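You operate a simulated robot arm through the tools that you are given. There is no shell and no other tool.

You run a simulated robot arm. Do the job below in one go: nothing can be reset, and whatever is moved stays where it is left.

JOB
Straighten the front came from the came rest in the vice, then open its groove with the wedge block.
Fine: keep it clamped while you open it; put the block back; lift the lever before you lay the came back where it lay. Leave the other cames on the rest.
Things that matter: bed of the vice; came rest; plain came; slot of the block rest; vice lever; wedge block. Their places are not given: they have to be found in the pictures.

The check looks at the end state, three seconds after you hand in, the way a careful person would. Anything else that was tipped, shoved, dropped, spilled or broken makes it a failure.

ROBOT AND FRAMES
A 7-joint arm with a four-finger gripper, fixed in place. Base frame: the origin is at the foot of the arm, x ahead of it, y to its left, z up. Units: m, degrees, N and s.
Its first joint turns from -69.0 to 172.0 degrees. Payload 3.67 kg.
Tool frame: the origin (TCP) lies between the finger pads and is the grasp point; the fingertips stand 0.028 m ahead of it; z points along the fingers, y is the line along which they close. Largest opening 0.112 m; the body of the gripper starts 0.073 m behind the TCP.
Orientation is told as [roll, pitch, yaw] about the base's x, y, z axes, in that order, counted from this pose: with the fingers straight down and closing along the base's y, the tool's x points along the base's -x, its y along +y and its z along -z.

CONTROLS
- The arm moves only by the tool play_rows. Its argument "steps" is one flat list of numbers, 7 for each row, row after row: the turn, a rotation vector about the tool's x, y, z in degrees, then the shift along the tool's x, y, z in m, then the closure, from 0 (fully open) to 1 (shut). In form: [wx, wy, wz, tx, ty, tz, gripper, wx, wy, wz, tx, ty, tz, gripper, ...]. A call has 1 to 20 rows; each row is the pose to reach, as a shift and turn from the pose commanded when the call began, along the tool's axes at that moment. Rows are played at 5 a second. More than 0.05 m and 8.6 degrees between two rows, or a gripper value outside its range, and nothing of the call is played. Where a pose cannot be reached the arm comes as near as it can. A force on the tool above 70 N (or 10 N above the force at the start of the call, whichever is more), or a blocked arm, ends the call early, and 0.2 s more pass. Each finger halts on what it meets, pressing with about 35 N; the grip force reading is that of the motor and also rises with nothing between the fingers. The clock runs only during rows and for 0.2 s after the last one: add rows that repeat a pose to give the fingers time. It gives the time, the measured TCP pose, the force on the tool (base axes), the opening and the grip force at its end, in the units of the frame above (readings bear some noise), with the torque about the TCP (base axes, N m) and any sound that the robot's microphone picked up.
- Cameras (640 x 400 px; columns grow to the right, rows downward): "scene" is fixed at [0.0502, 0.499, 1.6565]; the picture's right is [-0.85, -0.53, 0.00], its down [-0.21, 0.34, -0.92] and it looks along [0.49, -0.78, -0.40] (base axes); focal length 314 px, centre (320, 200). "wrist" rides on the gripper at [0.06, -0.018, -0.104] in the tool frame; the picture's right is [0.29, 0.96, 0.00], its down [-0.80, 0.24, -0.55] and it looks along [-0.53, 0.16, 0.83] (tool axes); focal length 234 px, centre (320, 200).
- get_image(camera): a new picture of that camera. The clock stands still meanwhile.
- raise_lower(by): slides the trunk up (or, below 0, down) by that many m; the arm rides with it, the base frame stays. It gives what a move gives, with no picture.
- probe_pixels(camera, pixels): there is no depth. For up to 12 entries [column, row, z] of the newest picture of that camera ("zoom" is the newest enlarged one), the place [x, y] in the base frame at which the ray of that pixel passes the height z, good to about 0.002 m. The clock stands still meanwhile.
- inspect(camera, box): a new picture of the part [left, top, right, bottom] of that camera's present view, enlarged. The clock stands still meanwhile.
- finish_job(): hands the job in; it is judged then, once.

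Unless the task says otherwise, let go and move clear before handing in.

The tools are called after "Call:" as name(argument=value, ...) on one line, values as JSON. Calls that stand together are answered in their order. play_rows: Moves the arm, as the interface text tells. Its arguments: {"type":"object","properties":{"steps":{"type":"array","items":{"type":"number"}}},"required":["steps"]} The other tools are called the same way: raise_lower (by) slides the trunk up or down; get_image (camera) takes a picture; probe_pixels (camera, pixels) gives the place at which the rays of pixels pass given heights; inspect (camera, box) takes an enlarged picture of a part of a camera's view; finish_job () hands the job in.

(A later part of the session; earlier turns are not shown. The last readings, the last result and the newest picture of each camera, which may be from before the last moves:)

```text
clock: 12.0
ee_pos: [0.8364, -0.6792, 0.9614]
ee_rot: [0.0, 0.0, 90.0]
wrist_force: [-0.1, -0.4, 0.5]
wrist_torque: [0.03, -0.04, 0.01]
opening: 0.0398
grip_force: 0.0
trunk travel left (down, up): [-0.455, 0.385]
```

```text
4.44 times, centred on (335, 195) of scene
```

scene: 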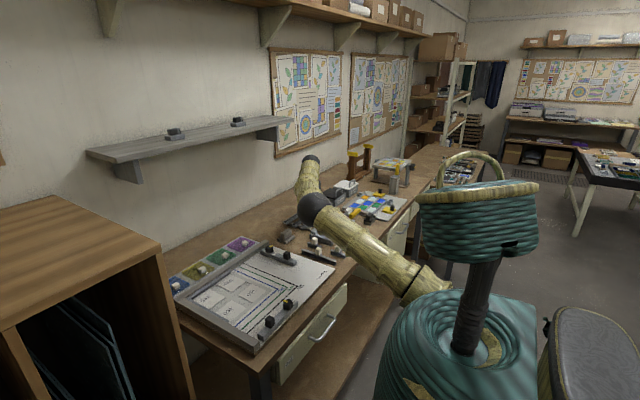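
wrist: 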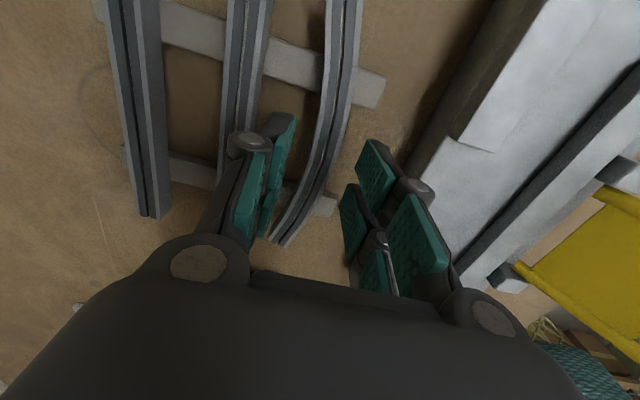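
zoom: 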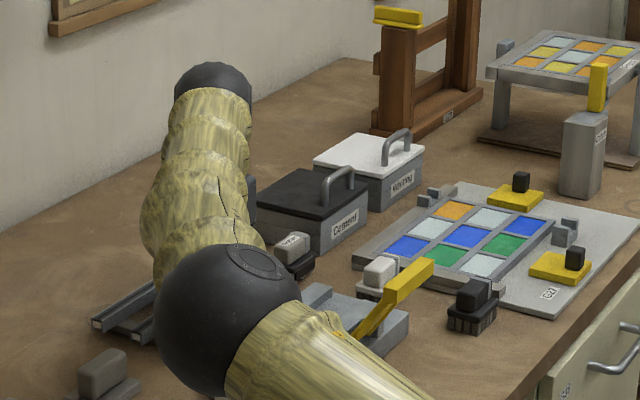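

The came passes between the pads (320,170) with room on both sides. I'll descend the last 20 mm with the arm, watching force, then close.

Call:
play_rows(steps=[0, 0, 0, 0, 0, 0.01, 0.643, 0, 0, 0, 0, 0, 0.02, 0.643, 0, 0, 0, 0, 0, 0.02, 0.643])

Call:
get_image(camera="wrist")

```text
clock: 12.8
ee_pos: [0.8369, -0.6792, 0.9404]
ee_rot: [0.0, 0.0, 90.0]
wrist_force: [0.3, 0.6, -0.2]
wrist_torque: [0.0, -0.01, 0.03]
opening: 0.0402
grip_force: 0.0
trunk travel left (down, up): [-0.455, 0.385]
```

```text
taken
```

wrist: 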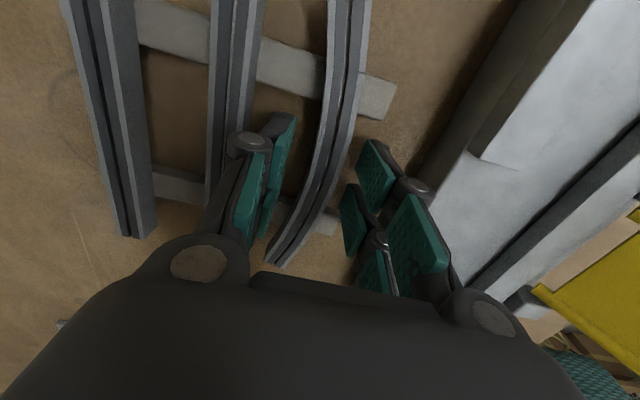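

Fingers straddle the came at z=0.940. I close the gripper in place.

Call:
play_rows(steps=[0, 0, 0, 0, 0, 0, 0.75, 0, 0, 0, 0, 0, 0, 0.85, 0, 0, 0, 0, 0, 0, 0.95, 0, 0, 0, 0, 0, 0, 0.95])

Call:
get_image(camera="wrist")

```text
clock: 13.8
ee_pos: [0.8359, -0.6798, 0.9412]
ee_rot: [0.0, 0.1, 90.0]
wrist_force: [-1.8, 0.3, 0.9]
wrist_torque: [-0.06, 0.06, -0.02]
opening: 0.0167
grip_force: 35.1
trunk travel left (down, up): [-0.455, 0.385]
```

```text
taken
```

wrist: 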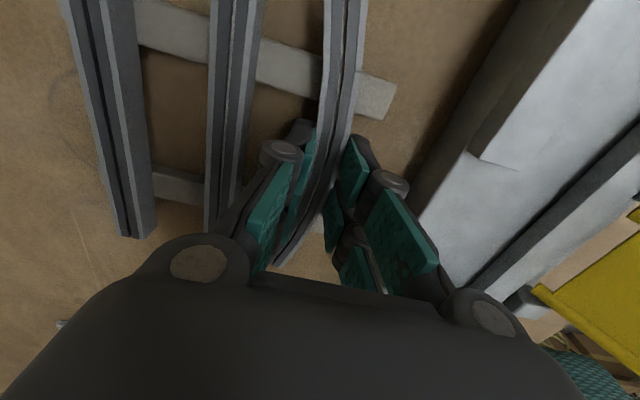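

The came is gripped (opening 0.0167, 35 N). I lift it 60 mm and look before carrying it over the vice bed.

Call:
play_rows(steps=[0, 0, 0, 0, 0, -0.01, 0.95, 0, 0, 0, 0, 0, -0.03, 0.95, 0, 0, 0, 0, 0, -0.06, 0.95, 0, 0, 0, 0, 0, -0.06, 0.95])

Call:
get_image(camera="wrist")

Call:
inspect(camera="scene", box=[270, 150, 400, 240])

```text
clock: 14.8
ee_pos: [0.836, -0.6794, 0.9996]
ee_rot: [0.1, 0.0, 90.0]
wrist_force: [0.3, -0.2, -0.6]
wrist_torque: [0.05, -0.02, 0.0]
opening: 0.0057
grip_force: 0.1
trunk travel left (down, up): [-0.455, 0.385]
```

```text
taken
```

wrist: 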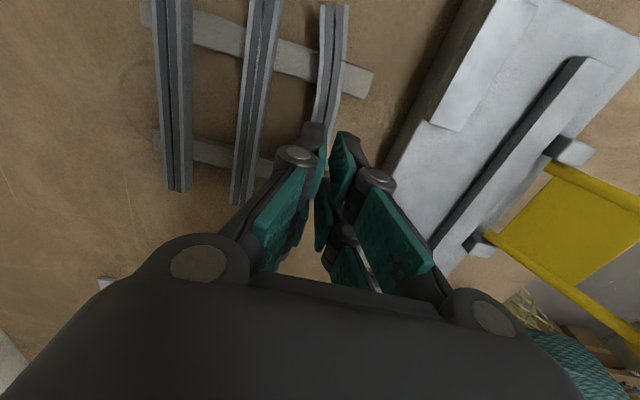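

```text
4.44 times, centred on (335, 195) of scene
```

zoom: 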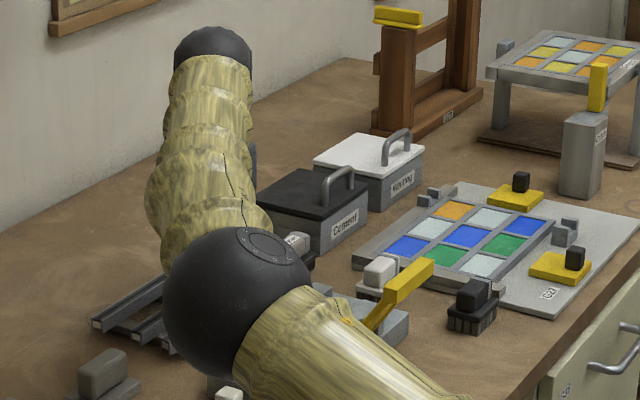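

The readings show the fingers closed past the came (opening 0.0057, no grip force), so it slipped out and stayed on the rest. I'll open to 40 mm and look at where it lies.

Call:
play_rows(steps=[0, 0, 0, 0.0, 0, -0.03, 0.8, 0, 0, 0, 0, 0, -0.06, 0.643, 0, 0, 0, 0, 0, -0.1, 0.643, 0, 0, 0, 0, 0, -0.1, 0.643])

Call:
get_image(camera="wrist")

Call:
inspect(camera="wrist", box=[200, 0, 380, 200])

```text
clock: 15.8
ee_pos: [0.837, -0.679, 1.1019]
ee_rot: [0.2, -0.1, 90.0]
wrist_force: [-0.3, -0.2, 0.0]
wrist_torque: [0.01, 0.0, 0.0]
opening: 0.0402
grip_force: 0.1
trunk travel left (down, up): [-0.455, 0.385]
```

```text
taken
```

wrist: 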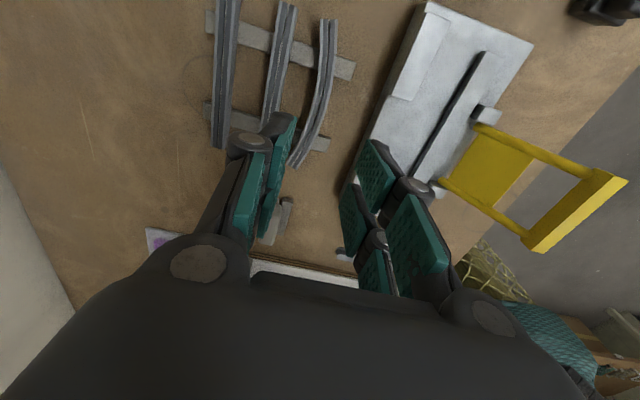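

```text
2.00 times, centred on (290, 100) of wrist
```

zoom: 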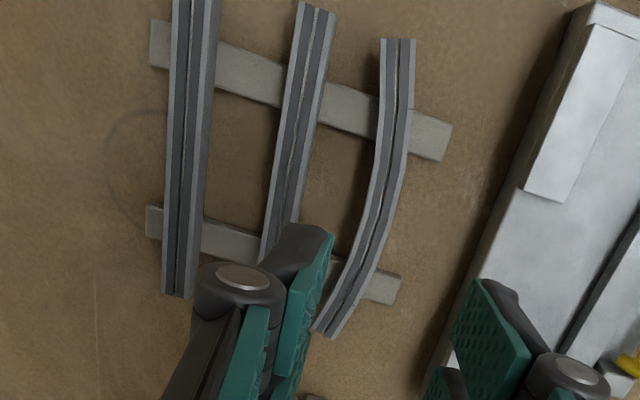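

The came still lies on the rest, apparently unmoved. I'll probe its present corners to see whether it shifted at all and view it from the scene camera.

Call:
probe_pixels(camera="zoom", pixels=[[381, 38, 0.927], [415, 40, 0.927], [313, 328, 0.927], [334, 338, 0.927], [374, 180, 0.927], [404, 182, 0.927]])

Call:
inspect(camera="scene", box=[280, 195, 344, 235])

Call:
inspect(camera="wrist", box=[280, 0, 360, 90])

```text
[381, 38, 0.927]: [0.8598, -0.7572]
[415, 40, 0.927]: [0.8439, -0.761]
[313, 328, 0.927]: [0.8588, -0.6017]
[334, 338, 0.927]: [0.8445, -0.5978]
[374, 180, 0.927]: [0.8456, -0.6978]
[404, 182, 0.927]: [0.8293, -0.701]
```

```text
10.00 times, centred on (312, 215) of scene
```

zoom: 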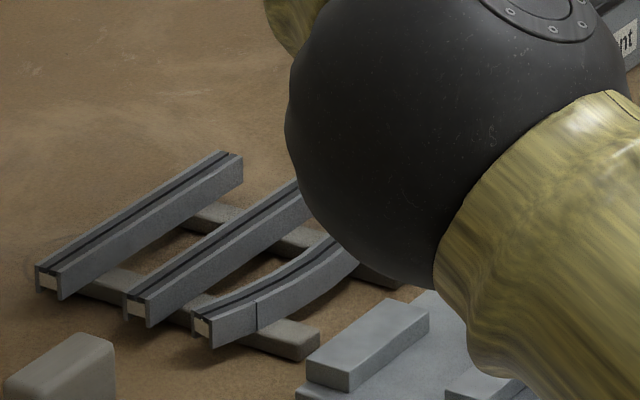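

```text
4.44 times, centred on (320, 45) of wrist
```

zoom: 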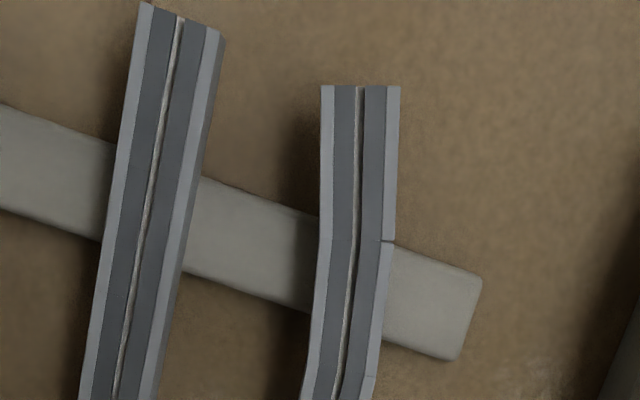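

The came only shifted ~2 mm toward +x (centred by the grip); the grip was shallow, at the fingertips only. I'll go down again, deeper (tips ~5 mm above bench), close, and lift slowly while watching the readings.

Call:
play_rows(steps=[0, 0, 0, 0, 0, 0.04, 0.643, 0, 0, 0, 0, 0, 0.08, 0.643, 0, 0, 0, 0, 0, 0.12, 0.643, 0, 0, 0, 0, 0, 0.15, 0.643, 0, 0, 0, 0, 0, 0.16, 0.643, 0, 0, 0, 0, 0, 0.168, 0.643, 0, 0, 0, 0, 0, 0.168, 0.643])

Call:
play_rows(steps=[0, 0, 0, 0, 0, 0, 0.8, 0, 0, 0, 0, 0, 0, 1, 0, 0, 0, 0, 0, 0, 1, 0, 0, 0, 0, 0, 0, 1])

Call:
inspect(camera="wrist", box=[200, 80, 440, 300])

```text
clock: 17.4
ee_pos: [0.8351, -0.6805, 0.933]
ee_rot: [0.1, 0.0, 90.0]
wrist_force: [-0.2, -0.9, 0.0]
wrist_torque: [0.04, 0.0, 0.02]
opening: 0.0401
grip_force: 0.0
trunk travel left (down, up): [-0.455, 0.385]
```

```text
clock: 18.4
ee_pos: [0.8356, -0.6804, 0.9335]
ee_rot: [-0.1, 0.0, 90.0]
wrist_force: [0.2, 0.9, 0.0]
wrist_torque: [-0.07, -0.03, 0.01]
opening: 0.0163
grip_force: 35.0
trunk travel left (down, up): [-0.455, 0.385]
```

```text
1.82 times, centred on (320, 190) of wrist
```

zoom: 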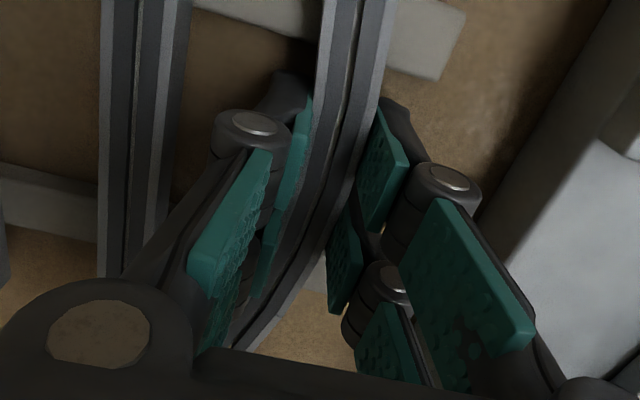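

Gripped at opening 0.0163, 35 N. Now a slow 8 mm lift to see whether it holds.

Call:
play_rows(steps=[0, 0, 0, 0, 0, -0.001, 1, 0, 0, 0, 0, 0, -0.002, 1, 0, 0, 0, 0, 0, -0.003, 1, 0, 0, 0, 0, 0, -0.004, 1, 0, 0, 0, 0, 0, -0.004, 1])

Call:
inspect(camera="wrist", box=[200, 80, 440, 300])

```text
clock: 19.6
ee_pos: [0.8372, -0.6792, 0.937]
ee_rot: [0.0, 0.0, 89.9]
wrist_force: [0.0, -0.3, -2.3]
wrist_torque: [-0.01, -0.02, -0.02]
opening: 0.0166
grip_force: 34.8
trunk travel left (down, up): [-0.455, 0.385]
```

```text
1.82 times, centred on (320, 190) of wrist
```

zoom: 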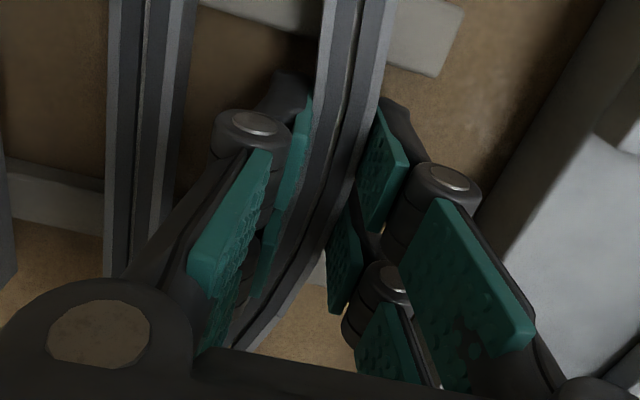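

The came now moves with the gripper (z force -2.3 N, background shifting). I continue lifting slowly.

Call:
play_rows(steps=[0, 0, 0, 0, 0, -0.003, 1, 0, 0, 0, 0, 0, -0.007, 1, 0, 0, 0, 0, 0, -0.012, 1, 0, 0, 0, 0, 0, -0.018, 1, 0, 0, 0, 0, 0, -0.025, 1, 0, 0, 0, 0, 0, -0.033, 1, 0, 0, 0, 0, 0, -0.041, 1, 0, 0, 0, 0, 0, -0.047, 1, 0, 0, 0, 0, 0, -0.05, 1, 0, 0, 0, 0, 0, -0.05, 1])

Call:
get_image(camera="wrist")

Call:
inspect(camera="scene", box=[270, 170, 366, 240])

```text
clock: 21.8
ee_pos: [0.8372, -0.679, 0.9861]
ee_rot: [0.1, -0.1, 90.0]
wrist_force: [-0.1, -0.1, -3.1]
wrist_torque: [0.01, 0.0, 0.02]
opening: 0.0164
grip_force: 34.8
trunk travel left (down, up): [-0.455, 0.385]
```

```text
taken
```

wrist: 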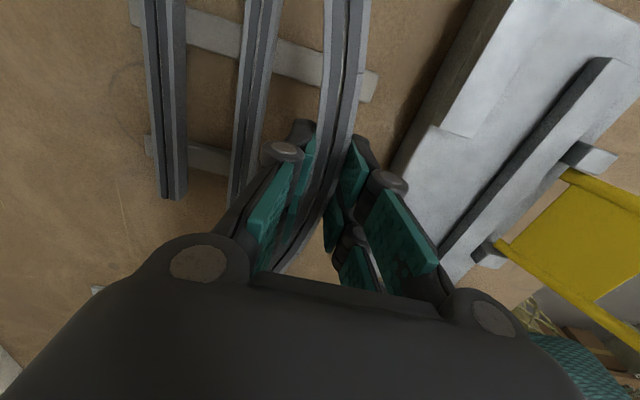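

```text
5.71 times, centred on (318, 205) of scene
```

zoom: 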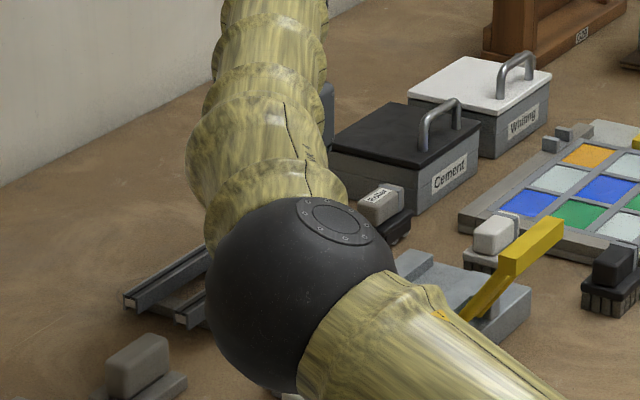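

The came is securely held at TCP z=0.986 (force -3.1 N). I carry it smoothly in -x to above the vice bed (TCP x≈0.7215) and look.

Call:
play_rows(steps=[0, 0, 0, 0, 0.005, 0, 1, 0, 0, 0, 0, 0.018, 0, 1, 0, 0, 0, 0, 0.035, 0, 1, 0, 0, 0, 0, 0.052, 0, 1, 0, 0, 0, 0, 0.069, 0, 1, 0, 0, 0, 0, 0.086, 0, 1, 0, 0, 0, 0, 0.1, 0, 1, 0, 0, 0, 0, 0.111, 0, 1, 0, 0, 0, 0, 0.1155, 0, 1, 0, 0, 0, 0, 0.1155, 0, 1])

Call:
get_image(camera="wrist")

Call:
inspect(camera="scene", box=[290, 180, 386, 250])

```text
clock: 24.0
ee_pos: [0.7193, -0.6795, 0.9852]
ee_rot: [0.0, 0.0, 90.0]
wrist_force: [0.2, -1.0, -2.9]
wrist_torque: [0.01, 0.01, 0.01]
opening: 0.0164
grip_force: 35.4
trunk travel left (down, up): [-0.455, 0.385]
```

```text
taken
```

wrist: 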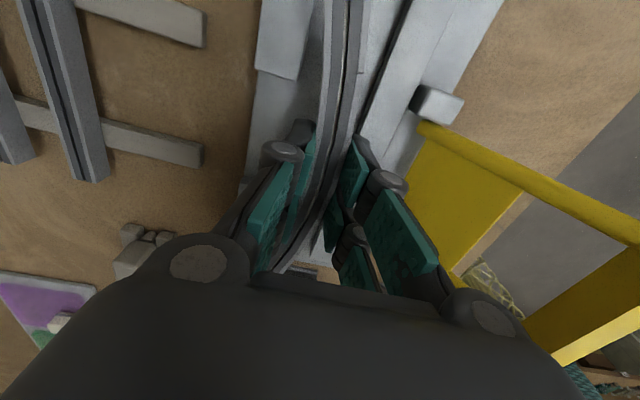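

```text
5.71 times, centred on (338, 215) of scene
```

zoom: 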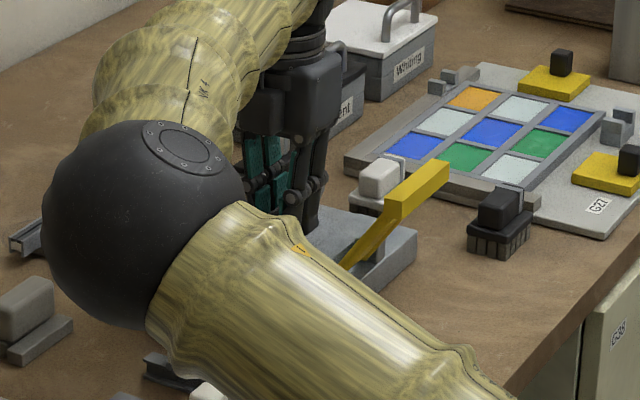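

The came hovers over the bed between the fixed jaw (290,50) and sliding jaw (385,60). I'll measure the clearances from this view before lowering.

Call:
inspect(camera="wrist", box=[230, 0, 430, 125])

Call:
inspect(camera="wrist", box=[220, 200, 380, 300])

```text
3.20 times, centred on (330, 62) of wrist
```

zoom: 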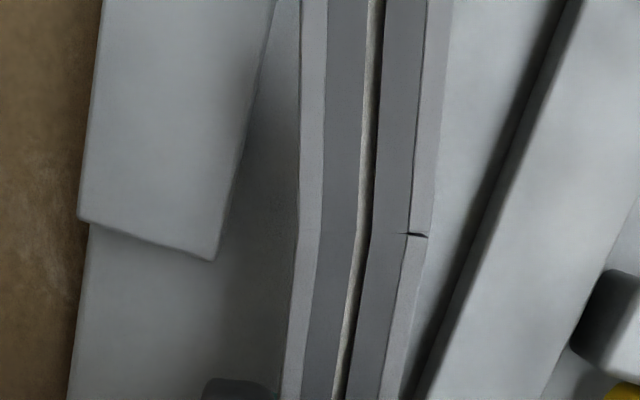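

```text
4.00 times, centred on (300, 250) of wrist
```

zoom: 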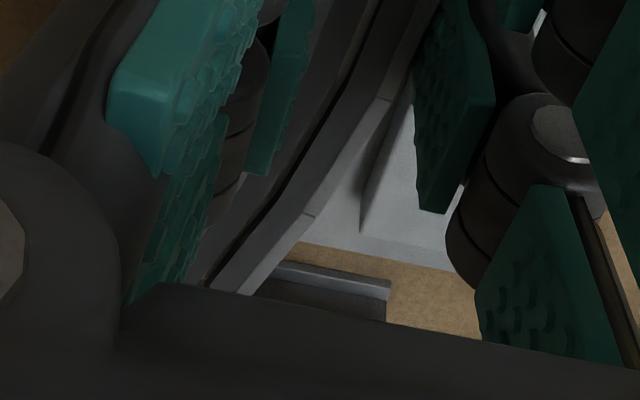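

Call:
inspect(camera="wrist", box=[230, 0, 430, 125])

Call:
probe_pixels(camera="zoom", pixels=[[210, 260, 0.941], [272, 5, 0.941], [80, 220, 0.941], [575, 5, 0.94], [430, 395, 0.94], [302, 5, 0.979], [450, 5, 0.979], [302, 230, 0.979], [428, 235, 0.979], [285, 390, 0.979], [405, 390, 0.979]])

```text
3.20 times, centred on (330, 62) of wrist
```

zoom: 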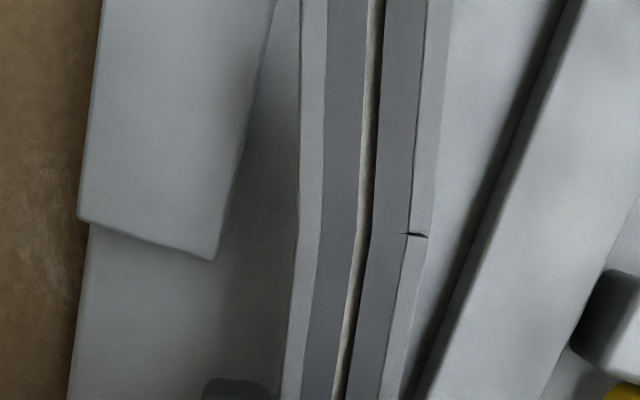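

```text
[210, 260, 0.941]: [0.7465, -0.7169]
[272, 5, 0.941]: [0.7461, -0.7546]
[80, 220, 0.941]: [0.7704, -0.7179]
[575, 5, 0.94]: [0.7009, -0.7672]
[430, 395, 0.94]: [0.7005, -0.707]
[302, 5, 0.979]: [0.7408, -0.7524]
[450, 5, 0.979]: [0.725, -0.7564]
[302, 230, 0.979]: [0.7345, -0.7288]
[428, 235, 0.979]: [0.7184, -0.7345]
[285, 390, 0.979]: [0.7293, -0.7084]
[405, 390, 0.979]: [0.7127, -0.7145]
```

Face positions confirmed: fixed jaw x=0.7463, sliding jaw x=0.7007; came end's +x corner ≈0.743. I shift +1.5 mm in x and lower 22 mm slowly.

Call:
play_rows(steps=[0, 0, 0, 0, -0.0015, 0, 1, 0, 0, 0, 0, -0.0015, 0.006, 1, 0, 0, 0, 0, -0.0015, 0.012, 1, 0, 0, 0, 0, -0.0015, 0.018, 1, 0, 0, 0, 0, -0.0015, 0.022, 1, 0, 0, 0, 0, -0.0015, 0.022, 1])

Call:
inspect(camera="wrist", box=[230, 0, 430, 125])

Call:
inspect(camera="wrist", box=[220, 100, 440, 300])

```text
clock: 25.4
ee_pos: [0.7222, -0.6791, 0.9657]
ee_rot: [0.0, 0.0, 90.0]
wrist_force: [0.1, -0.2, -2.9]
wrist_torque: [-0.03, 0.01, 0.03]
opening: 0.0166
grip_force: 34.8
trunk travel left (down, up): [-0.455, 0.385]
```

```text
3.20 times, centred on (330, 62) of wrist
```

zoom: 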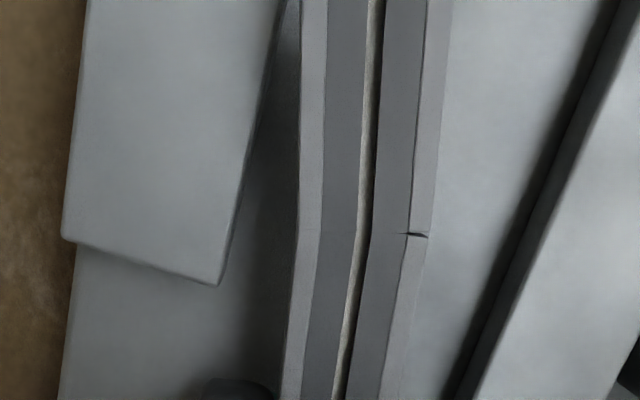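

```text
2.00 times, centred on (330, 200) of wrist
```

zoom: 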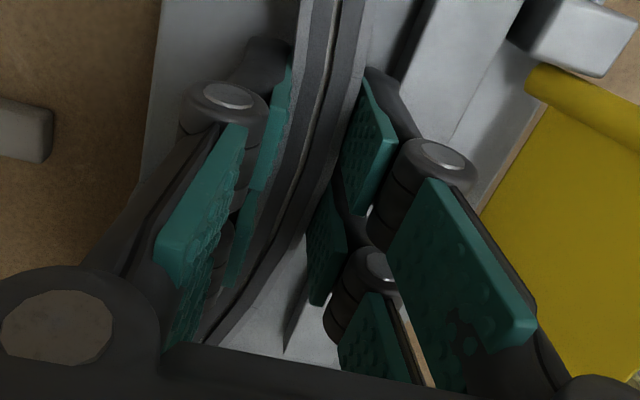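

No contact so far (force only the came's weight) and the fingertips already passed below jaw top. I lower 4 mm more.

Call:
play_rows(steps=[0, 0, 0, 0, 0, 0.001, 1, 0, 0, 0, 0, 0, 0.002, 1, 0, 0, 0, 0, 0, 0.003, 1, 0, 0, 0, 0, 0, 0.004, 1, 0, 0, 0, 0, 0, 0.004, 1])

```text
clock: 26.6
ee_pos: [0.724, -0.6785, 0.9616]
ee_rot: [0.1, 0.0, 90.1]
wrist_force: [-0.9, 0.3, -2.7]
wrist_torque: [-0.02, 0.02, 0.0]
opening: 0.0162
grip_force: 35.2
trunk travel left (down, up): [-0.455, 0.385]
```

Still free-hanging (-2.7 N). Another 2 mm.

Call:
play_rows(steps=[0, 0, 0, 0, 0, 0.001, 1, 0, 0, 0, 0, 0, 0.002, 1, 0, 0, 0, 0, 0, 0.002, 1])

```text
clock: 27.4
ee_pos: [0.7224, -0.6781, 0.9588]
ee_rot: [0.0, 0.0, 90.0]
wrist_force: [-0.1, -0.6, -3.1]
wrist_torque: [0.01, -0.03, 0.0]
opening: 0.0162
grip_force: 35.3
trunk travel left (down, up): [-0.455, 0.385]
```

Still no contact; tips are ~1 mm above the bed. One more millimetre.

Call:
play_rows(steps=[0, 0, 0, 0, 0, 0.0005, 1, 0, 0, 0, 0, 0, 0.001, 1, 0, 0, 0, 0, 0, 0.001, 1])

Call:
get_image(camera="wrist")

```text
clock: 28.2
ee_pos: [0.7232, -0.6785, 0.9587]
ee_rot: [0.0, 0.1, 90.1]
wrist_force: [0.4, -0.6, -2.3]
wrist_torque: [-0.01, -0.01, 0.0]
opening: 0.0164
grip_force: 35.0
trunk travel left (down, up): [-0.455, 0.385]
```

```text
taken
```

wrist: 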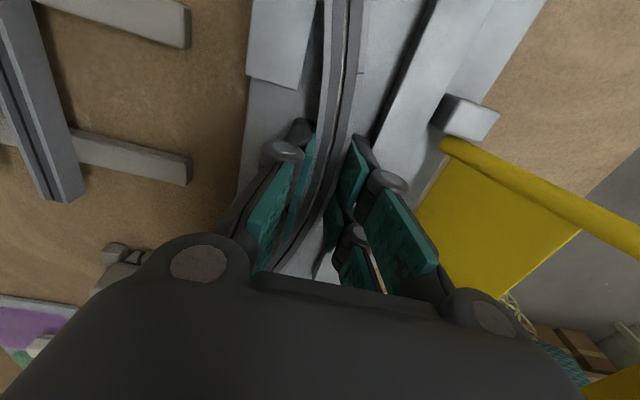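

Fingertips are at the bed (z≈0.958) and the came hangs just above it. I release gently to ~21 mm opening, which stays clear of the sliding jaw.

Call:
play_rows(steps=[0, 0, 0, 0, 0, 0, 0.85, 0, 0, 0, 0, 0, 0, 0.835, 0, 0, 0, 0, 0, 0, 0.82, 0, 0, 0, 0, 0, 0, 0.815, 0, 0, 0, 0, 0, 0, 0.815])

Call:
get_image(camera="wrist")

Call:
inspect(camera="wrist", box=[230, 0, 430, 125])

```text
clock: 29.4
ee_pos: [0.7223, -0.6789, 0.9579]
ee_rot: [0.1, 0.0, 90.0]
wrist_force: [1.6, -0.9, 0.8]
wrist_torque: [-0.03, 0.02, -0.01]
opening: 0.0198
grip_force: 0.1
trunk travel left (down, up): [-0.455, 0.385]
```

```text
taken
```

wrist: 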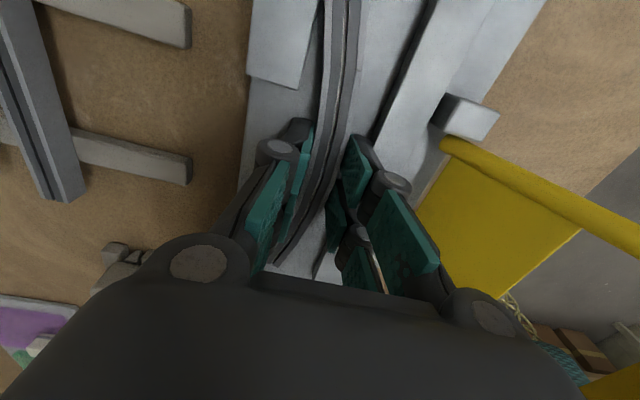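

```text
3.20 times, centred on (330, 62) of wrist
```

zoom: 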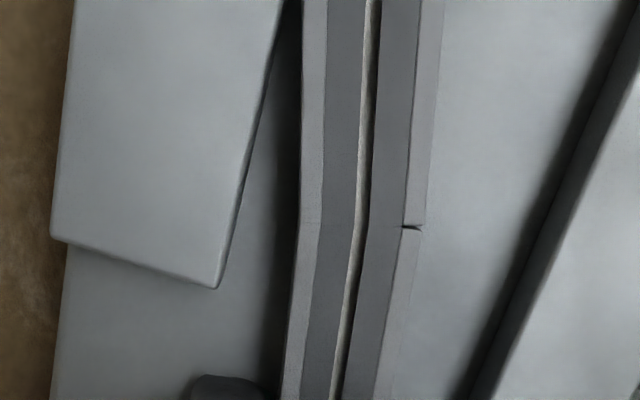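

The came dropped onto the bed. I'll test a re-grip at this depth (needed later for removal): close, lift 3 mm slowly, and read.

Call:
play_rows(steps=[0, 0, 0, 0, 0, 0, 0.9, 0, 0, 0, 0, 0, 0, 1, 0, 0, 0, 0, 0, 0, 1, 0, 0, 0, 0, 0, -0.001, 1, 0, 0, 0, 0, 0, -0.002, 1, 0, 0, 0, 0, 0, -0.003, 1, 0, 0, 0, 0, 0, -0.003, 1])

Call:
inspect(camera="wrist", box=[230, 0, 430, 125])

```text
clock: 31.0
ee_pos: [0.7218, -0.678, 0.9604]
ee_rot: [0.0, 0.1, 89.9]
wrist_force: [-0.2, -0.2, -3.1]
wrist_torque: [-0.02, 0.01, -0.03]
opening: 0.0166
grip_force: 35.0
trunk travel left (down, up): [-0.455, 0.385]
```

```text
3.20 times, centred on (330, 62) of wrist
```

zoom: 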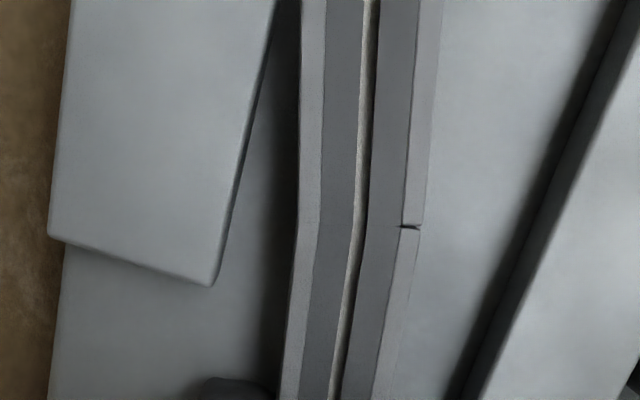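

The re-grip holds (-3.1 N), so later removal will work with slow lifting. I lower it back, release to 21 mm and rise straight up.

Call:
play_rows(steps=[0, 0, 0, 0, 0, 0.0015, 1, 0, 0, 0, 0, 0, 0.003, 1, 0, 0, 0, 0, 0, 0.003, 1, 0, 0, 0, 0, 0, 0.003, 0.85, 0, 0, 0, 0, 0, 0.003, 0.83, 0, 0, 0, 0, 0, 0.003, 0.815, 0, 0, 0, 0, 0, 0.003, 0.815, 0, 0, 0, 0, 0, 0.001, 0.815, 0, 0, 0, 0, 0, -0.003, 0.815, 0, 0, 0, 0, 0, -0.008, 0.815])

Call:
get_image(camera="wrist")

```text
clock: 33.2
ee_pos: [0.7233, -0.6797, 0.9705]
ee_rot: [0.0, -0.1, 90.1]
wrist_force: [0.0, 0.4, -0.5]
wrist_torque: [-0.03, 0.0, 0.01]
opening: 0.0208
grip_force: 0.0
trunk travel left (down, up): [-0.455, 0.385]
```

```text
taken
```

wrist: 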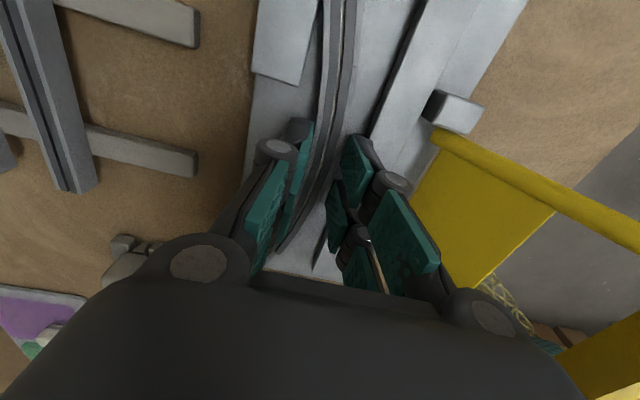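

The came stays on the bed. I rise to ~1.12 and look at the vice with the came in it.

Call:
play_rows(steps=[0, 0, 0, 0, 0, -0.02, 0.815, 0, 0, 0, 0, 0, -0.05, 0.815, 0, 0, 0, 0, 0, -0.09, 0.815, 0, 0, 0, 0, 0, -0.13, 0.815, 0, 0, 0, 0, 0, -0.15, 0.815, 0, 0, 0, 0, 0, -0.15, 0.815])

Call:
get_image(camera="wrist")

Call:
inspect(camera="scene", box=[290, 180, 386, 250])

```text
clock: 34.6
ee_pos: [0.7232, -0.6797, 1.119]
ee_rot: [0.2, 0.0, 90.0]
wrist_force: [0.2, 0.4, -0.2]
wrist_torque: [0.04, 0.0, 0.0]
opening: 0.0205
grip_force: 0.1
trunk travel left (down, up): [-0.455, 0.385]
```

```text
taken
```

wrist: 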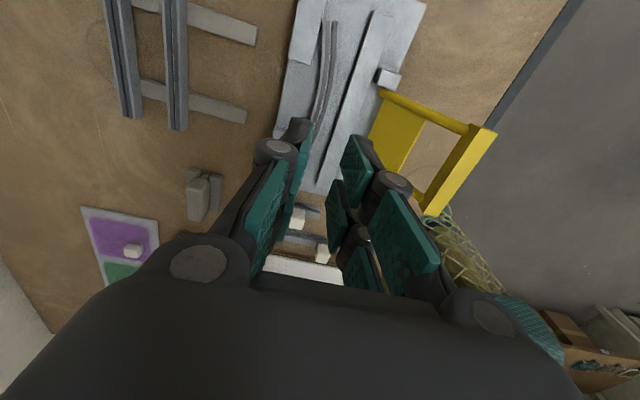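

```text
5.71 times, centred on (338, 215) of scene
```

zoom: 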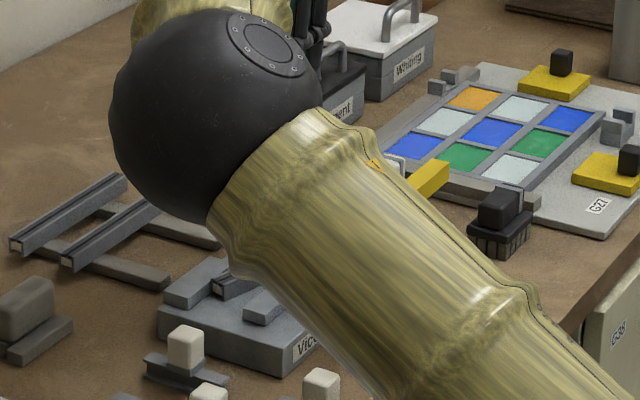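

The came sits in the vice ((327,70)), lever bail at (455,165). I'll move back toward -x above the lever to measure its handle precisely.

Call:
play_rows(steps=[0, 0, 0, 0, 0.03, -0.02, 0.815, 0, 0, 0, 0.02, 0.06, -0.05, 0.815, 0, 0, 0, 0.04, 0.09, -0.08, 0.815, 0, 0, 0, 0.05, 0.12, -0.1, 0.815, 0, 0, 0, 0.05, 0.12, -0.1, 0.815])

Call:
get_image(camera="wrist")

Call:
get_image(camera="scene")

```text
clock: 35.8
ee_pos: [0.6032, -0.7309, 1.218]
ee_rot: [0.0, 0.0, 90.0]
wrist_force: [-1.6, -0.4, -0.1]
wrist_torque: [0.01, 0.0, -0.01]
opening: 0.0207
grip_force: 0.0
trunk travel left (down, up): [-0.455, 0.385]
```

```text
taken
```

wrist: 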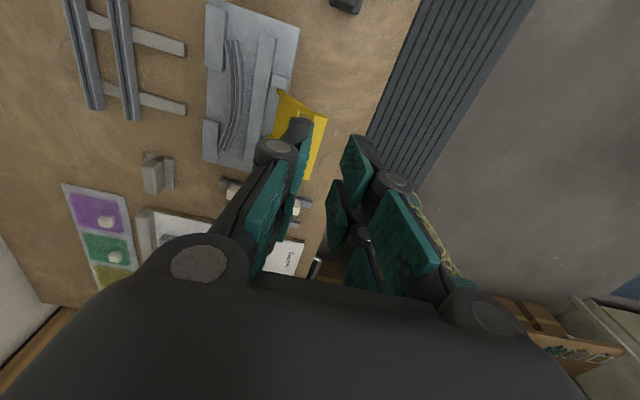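

```text
taken
```

scene: 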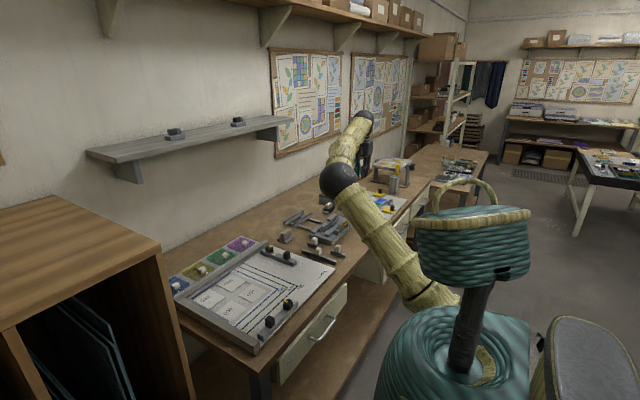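

I'll zoom on the lever in both cameras.

Call:
inspect(camera="scene", box=[305, 200, 369, 245])

Call:
inspect(camera="wrist", box=[195, 0, 345, 185])

```text
8.89 times, centred on (337, 222) of scene
```

zoom: 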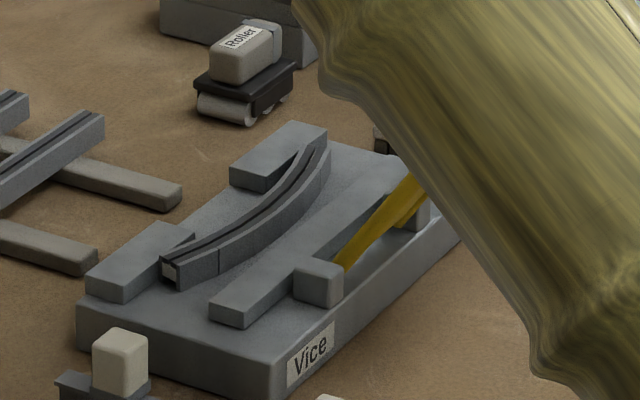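

```text
2.16 times, centred on (270, 92) of wrist
```

zoom: 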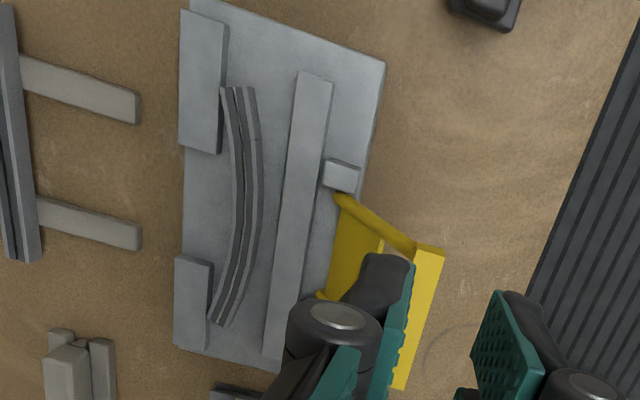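

The came sits properly between the jaws. To see the handle I open the fingers wide in the air here.

Call:
play_rows(steps=[0, 0, 0, 0, 0, 0, 0.4, 0, 0, 0, 0, 0, 0, 0, 0, 0, 0, 0, 0, 0, 0])

Call:
inspect(camera="wrist", box=[240, 70, 360, 190])

```text
clock: 36.6
ee_pos: [0.602, -0.7305, 1.2205]
ee_rot: [0.1, 0.0, 90.0]
wrist_force: [0.1, -0.2, 0.7]
wrist_torque: [-0.01, 0.03, 0.0]
opening: 0.1118
grip_force: 0.0
trunk travel left (down, up): [-0.455, 0.385]
```

```text
3.33 times, centred on (300, 130) of wrist
```

zoom: 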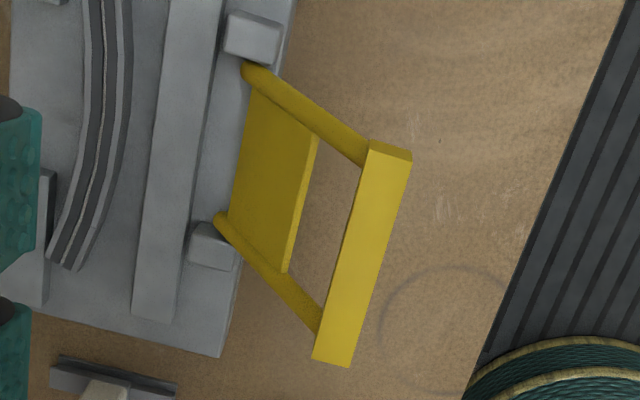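

I'll probe the handle's corners here at several heights, then take a second viewpoint.

Call:
probe_pixels(camera="zoom", pixels=[[370, 144, 1.03], [370, 144, 1.05], [410, 158, 1.03], [410, 158, 1.05], [350, 367, 1.03], [350, 367, 1.05], [312, 358, 1.03], [312, 358, 1.05], [245, 70, 0.95], [217, 220, 0.95], [320, 140, 0.99], [288, 270, 0.99]])

Call:
play_rows(steps=[0, 0, 0, 0.03, 0.03, 0, 0, 0, 0, 0, 0.06, 0.06, 0, 0, 0, 0, 0, 0.09, 0.09, 0, 0, 0, 0, 0, 0.1, 0.12, 0, 0, 0, 0, 0, 0.1, 0.12, 0, 0])

Call:
get_image(camera="wrist")

```text
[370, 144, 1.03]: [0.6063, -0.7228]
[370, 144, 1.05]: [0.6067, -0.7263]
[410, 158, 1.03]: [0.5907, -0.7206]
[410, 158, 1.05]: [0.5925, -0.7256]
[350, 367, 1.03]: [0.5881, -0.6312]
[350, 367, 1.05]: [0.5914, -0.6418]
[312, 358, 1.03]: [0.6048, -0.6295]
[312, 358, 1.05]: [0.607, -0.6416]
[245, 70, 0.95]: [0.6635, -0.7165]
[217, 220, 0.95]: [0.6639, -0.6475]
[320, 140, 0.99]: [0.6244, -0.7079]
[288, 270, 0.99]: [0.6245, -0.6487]
```

```text
clock: 37.8
ee_pos: [0.4832, -0.8313, 1.2172]
ee_rot: [0.0, 0.1, 90.0]
wrist_force: [-0.9, 0.4, 0.6]
wrist_torque: [0.0, -0.01, 0.01]
opening: 0.112
grip_force: 0.0
trunk travel left (down, up): [-0.455, 0.385]
```

```text
taken
```

wrist: 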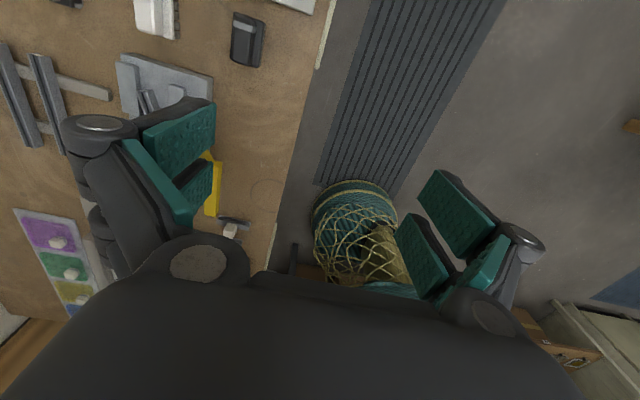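

The finger hides the handle here. I'll shift to (0.56, -0.86) for a better second viewpoint.

Call:
play_rows(steps=[0, 0, 0, 0.01, -0.03, 0, 0, 0, 0, 0, 0.02, -0.06, 0, 0, 0, 0, 0, 0.03, -0.08, 0, 0, 0, 0, 0, 0.03, -0.08, 0, 0])

Call:
inspect(camera="wrist", box=[200, 120, 340, 260])

```text
clock: 38.8
ee_pos: [0.5636, -0.8596, 1.2198]
ee_rot: [0.0, 0.0, 90.0]
wrist_force: [-0.7, 0.3, 0.5]
wrist_torque: [-0.04, 0.02, -0.01]
opening: 0.1119
grip_force: 0.0
trunk travel left (down, up): [-0.455, 0.385]
```

```text
2.86 times, centred on (270, 190) of wrist
```

zoom: 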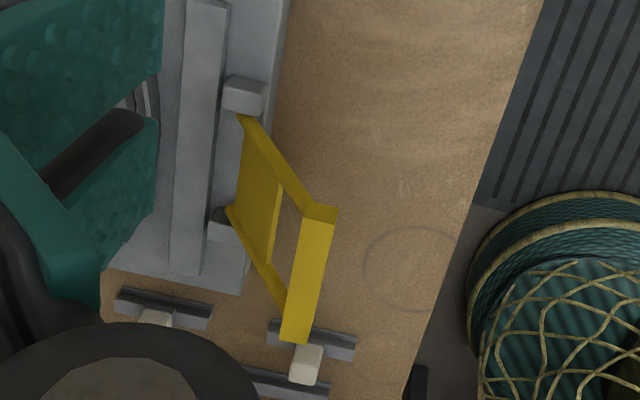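

Call:
probe_pixels(camera="zoom", pixels=[[302, 217, 1.03], [302, 217, 1.05], [331, 222, 1.03], [331, 222, 1.05], [309, 341, 1.03], [309, 341, 1.05], [281, 338, 1.03], [281, 338, 1.05], [340, 208, 1.02], [340, 208, 1.04], [240, 118, 0.95], [229, 208, 0.95]])

```text
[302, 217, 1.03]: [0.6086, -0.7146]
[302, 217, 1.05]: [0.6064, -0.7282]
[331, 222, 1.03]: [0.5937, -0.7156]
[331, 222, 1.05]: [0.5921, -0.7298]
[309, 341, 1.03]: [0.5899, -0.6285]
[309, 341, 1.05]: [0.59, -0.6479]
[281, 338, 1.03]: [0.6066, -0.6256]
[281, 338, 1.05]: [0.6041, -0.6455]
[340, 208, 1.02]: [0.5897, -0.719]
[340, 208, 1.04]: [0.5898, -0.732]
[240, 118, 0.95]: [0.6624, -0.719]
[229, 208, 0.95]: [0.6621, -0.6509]
```

Combining both viewpoints: handle bar x 0.590–0.606, y -0.725..-0.634, top z≈1.041; pivot near (0.664, 0.947). I'll close the fingers and hover above the handle's middle.

Call:
play_rows(steps=[0, 0, 0, -0.04, -0.008, 0, 0.4, 0, 0, 0, -0.08, -0.016, 0, 0.8, 0, 0, 0, -0.12, -0.024, 0, 1, 0, 0, 0, -0.16, -0.034, 0.01, 1, 0, 0, 0, -0.1796, -0.0344, 0.05, 1, 0, 0, 0, -0.1796, -0.0344, 0.09, 1, 0, 0, 0, -0.1796, -0.0344, 0.125, 1, 0, 0, 0, -0.1796, -0.0344, 0.125, 1])

Call:
get_image(camera="wrist")

Call:
inspect(camera="scene", box=[300, 170, 396, 250])

```text
clock: 40.6
ee_pos: [0.5961, -0.6786, 1.0938]
ee_rot: [0.0, 0.1, 90.0]
wrist_force: [-0.5, 0.2, 0.1]
wrist_torque: [0.0, 0.01, 0.04]
opening: 0.0
grip_force: 35.1
trunk travel left (down, up): [-0.455, 0.385]
```

```text
taken
```

wrist: 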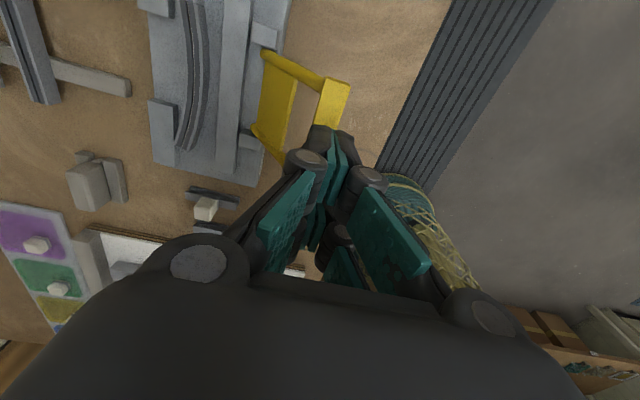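

```text
5.00 times, centred on (348, 210) of scene
```

zoom: 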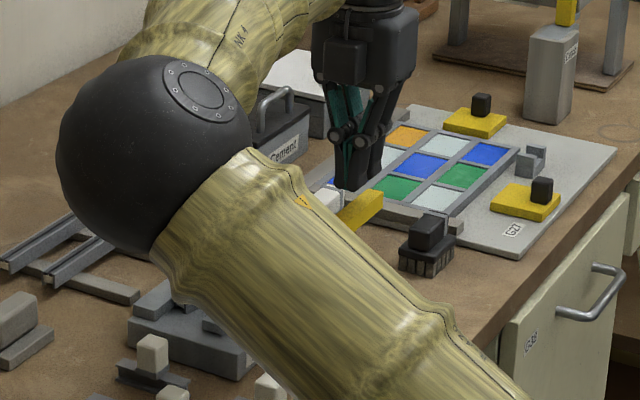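

The closed fingertips hover over the handle's middle. I press down along the lever's arc, first part to about 37°.

Call:
play_rows(steps=[0, 0, 0, 0, 0, 0.012, 1, 0, 0, 0, 0, 0, 0.022, 1, 0, 0, 0, 0, 0.005, 0.028, 1, 0, 0, 0, 0, 0.01, 0.034, 1, 0, 0, 0, 0, 0.015, 0.0395, 1, 0, 0, 0, 0, 0.02, 0.045, 1, 0, 0, 0, 0, 0.02, 0.045, 1])

Call:
get_image(camera="wrist")

Call:
inspect(camera="scene", box=[300, 170, 396, 250])

```text
clock: 42.2
ee_pos: [0.5756, -0.6793, 1.0501]
ee_rot: [0.0, 0.0, 90.0]
wrist_force: [-0.7, 0.5, -0.1]
wrist_torque: [0.01, -0.01, -0.01]
opening: 0.0
grip_force: 35.0
trunk travel left (down, up): [-0.455, 0.385]
```

```text
taken
```

wrist: 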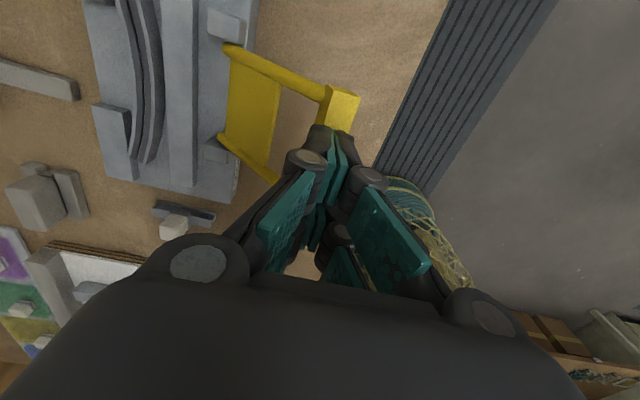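

```text
5.00 times, centred on (348, 210) of scene
```

zoom: 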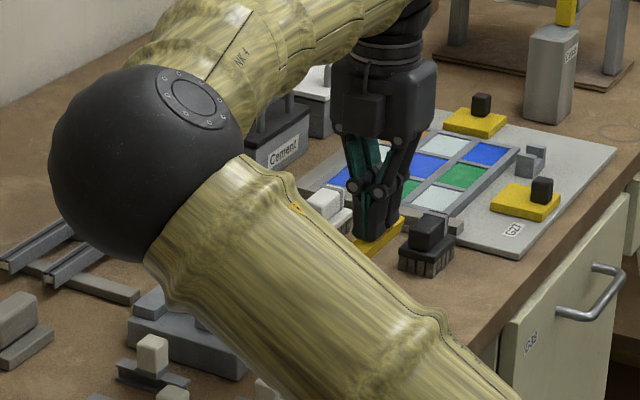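

The lever follows (handle now lower at zoom (385,235)), hardly any force. I continue the arc toward 5° with smaller rows.

Call:
play_rows(steps=[0, 0, 0, 0, 0.0045, 0.0064, 1, 0, 0, 0, 0, 0.0083, 0.0128, 1, 0, 0, 0, 0, 0.012, 0.0195, 1, 0, 0, 0, 0, 0.0148, 0.0265, 1, 0, 0, 0, 0, 0.0148, 0.0265, 1])

Call:
get_image(camera="wrist")

Call:
inspect(camera="scene", box=[300, 170, 396, 250])

```text
clock: 43.4
ee_pos: [0.5606, -0.679, 1.0223]
ee_rot: [-0.1, 0.0, 90.1]
wrist_force: [-1.1, -0.2, 0.2]
wrist_torque: [0.0, -0.03, 0.01]
opening: 0.0
grip_force: 35.0
trunk travel left (down, up): [-0.455, 0.385]
```

```text
taken
```

wrist: 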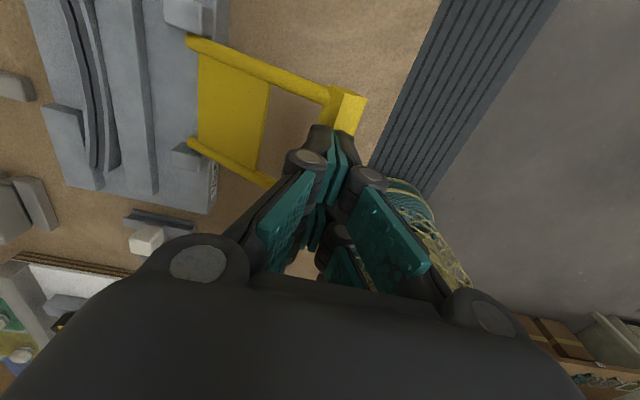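

```text
5.00 times, centred on (348, 210) of scene
```

zoom: 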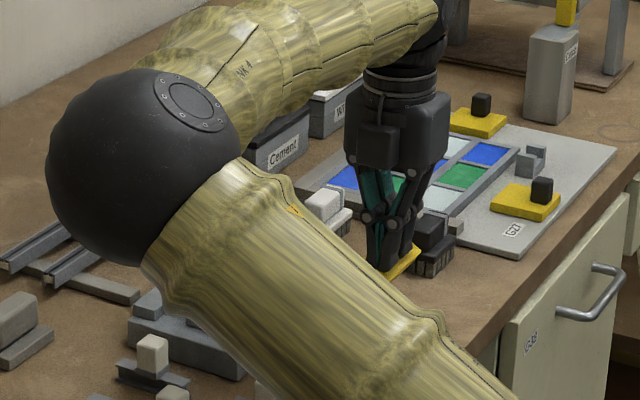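

Still moving freely. Continue to ~5°.

Call:
play_rows(steps=[0, 0, 0, 0, 0.0024, 0.0073, 1, 0, 0, 0, 0, 0.0044, 0.0146, 1, 0, 0, 0, 0, 0.0058, 0.022, 1, 0, 0, 0, 0, 0.0068, 0.0296, 1, 0, 0, 0, 0, 0.0068, 0.0296, 1])

Call:
get_image(camera="wrist")

Call:
inspect(camera="wrist", box=[0, 0, 200, 220])

```text
clock: 44.6
ee_pos: [0.5557, -0.6801, 0.9928]
ee_rot: [0.0, 0.0, 90.0]
wrist_force: [-0.4, 0.1, 0.1]
wrist_torque: [0.0, -0.01, 0.0]
opening: 0.0
grip_force: 34.6
trunk travel left (down, up): [-0.455, 0.385]
```

```text
taken
```

wrist: 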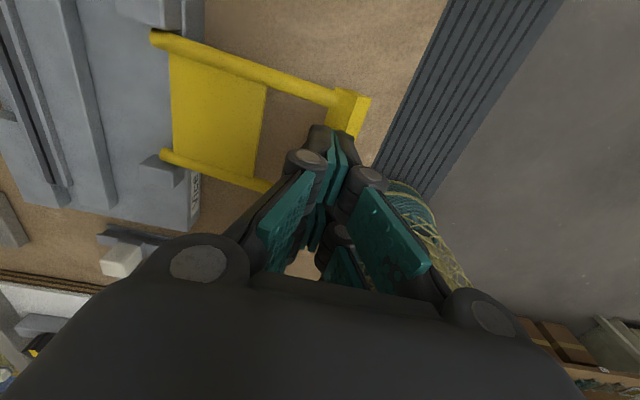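

```text
1.82 times, centred on (100, 110) of wrist
```

zoom: 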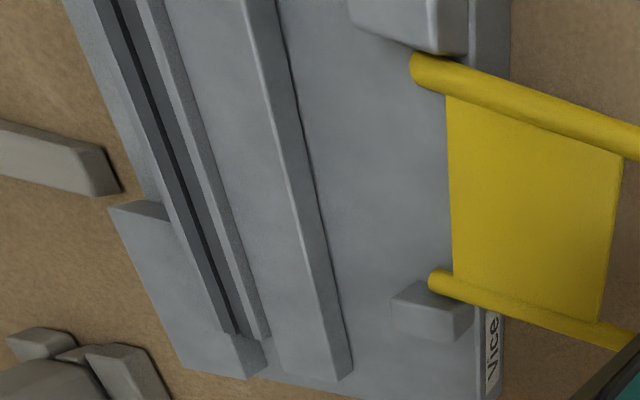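

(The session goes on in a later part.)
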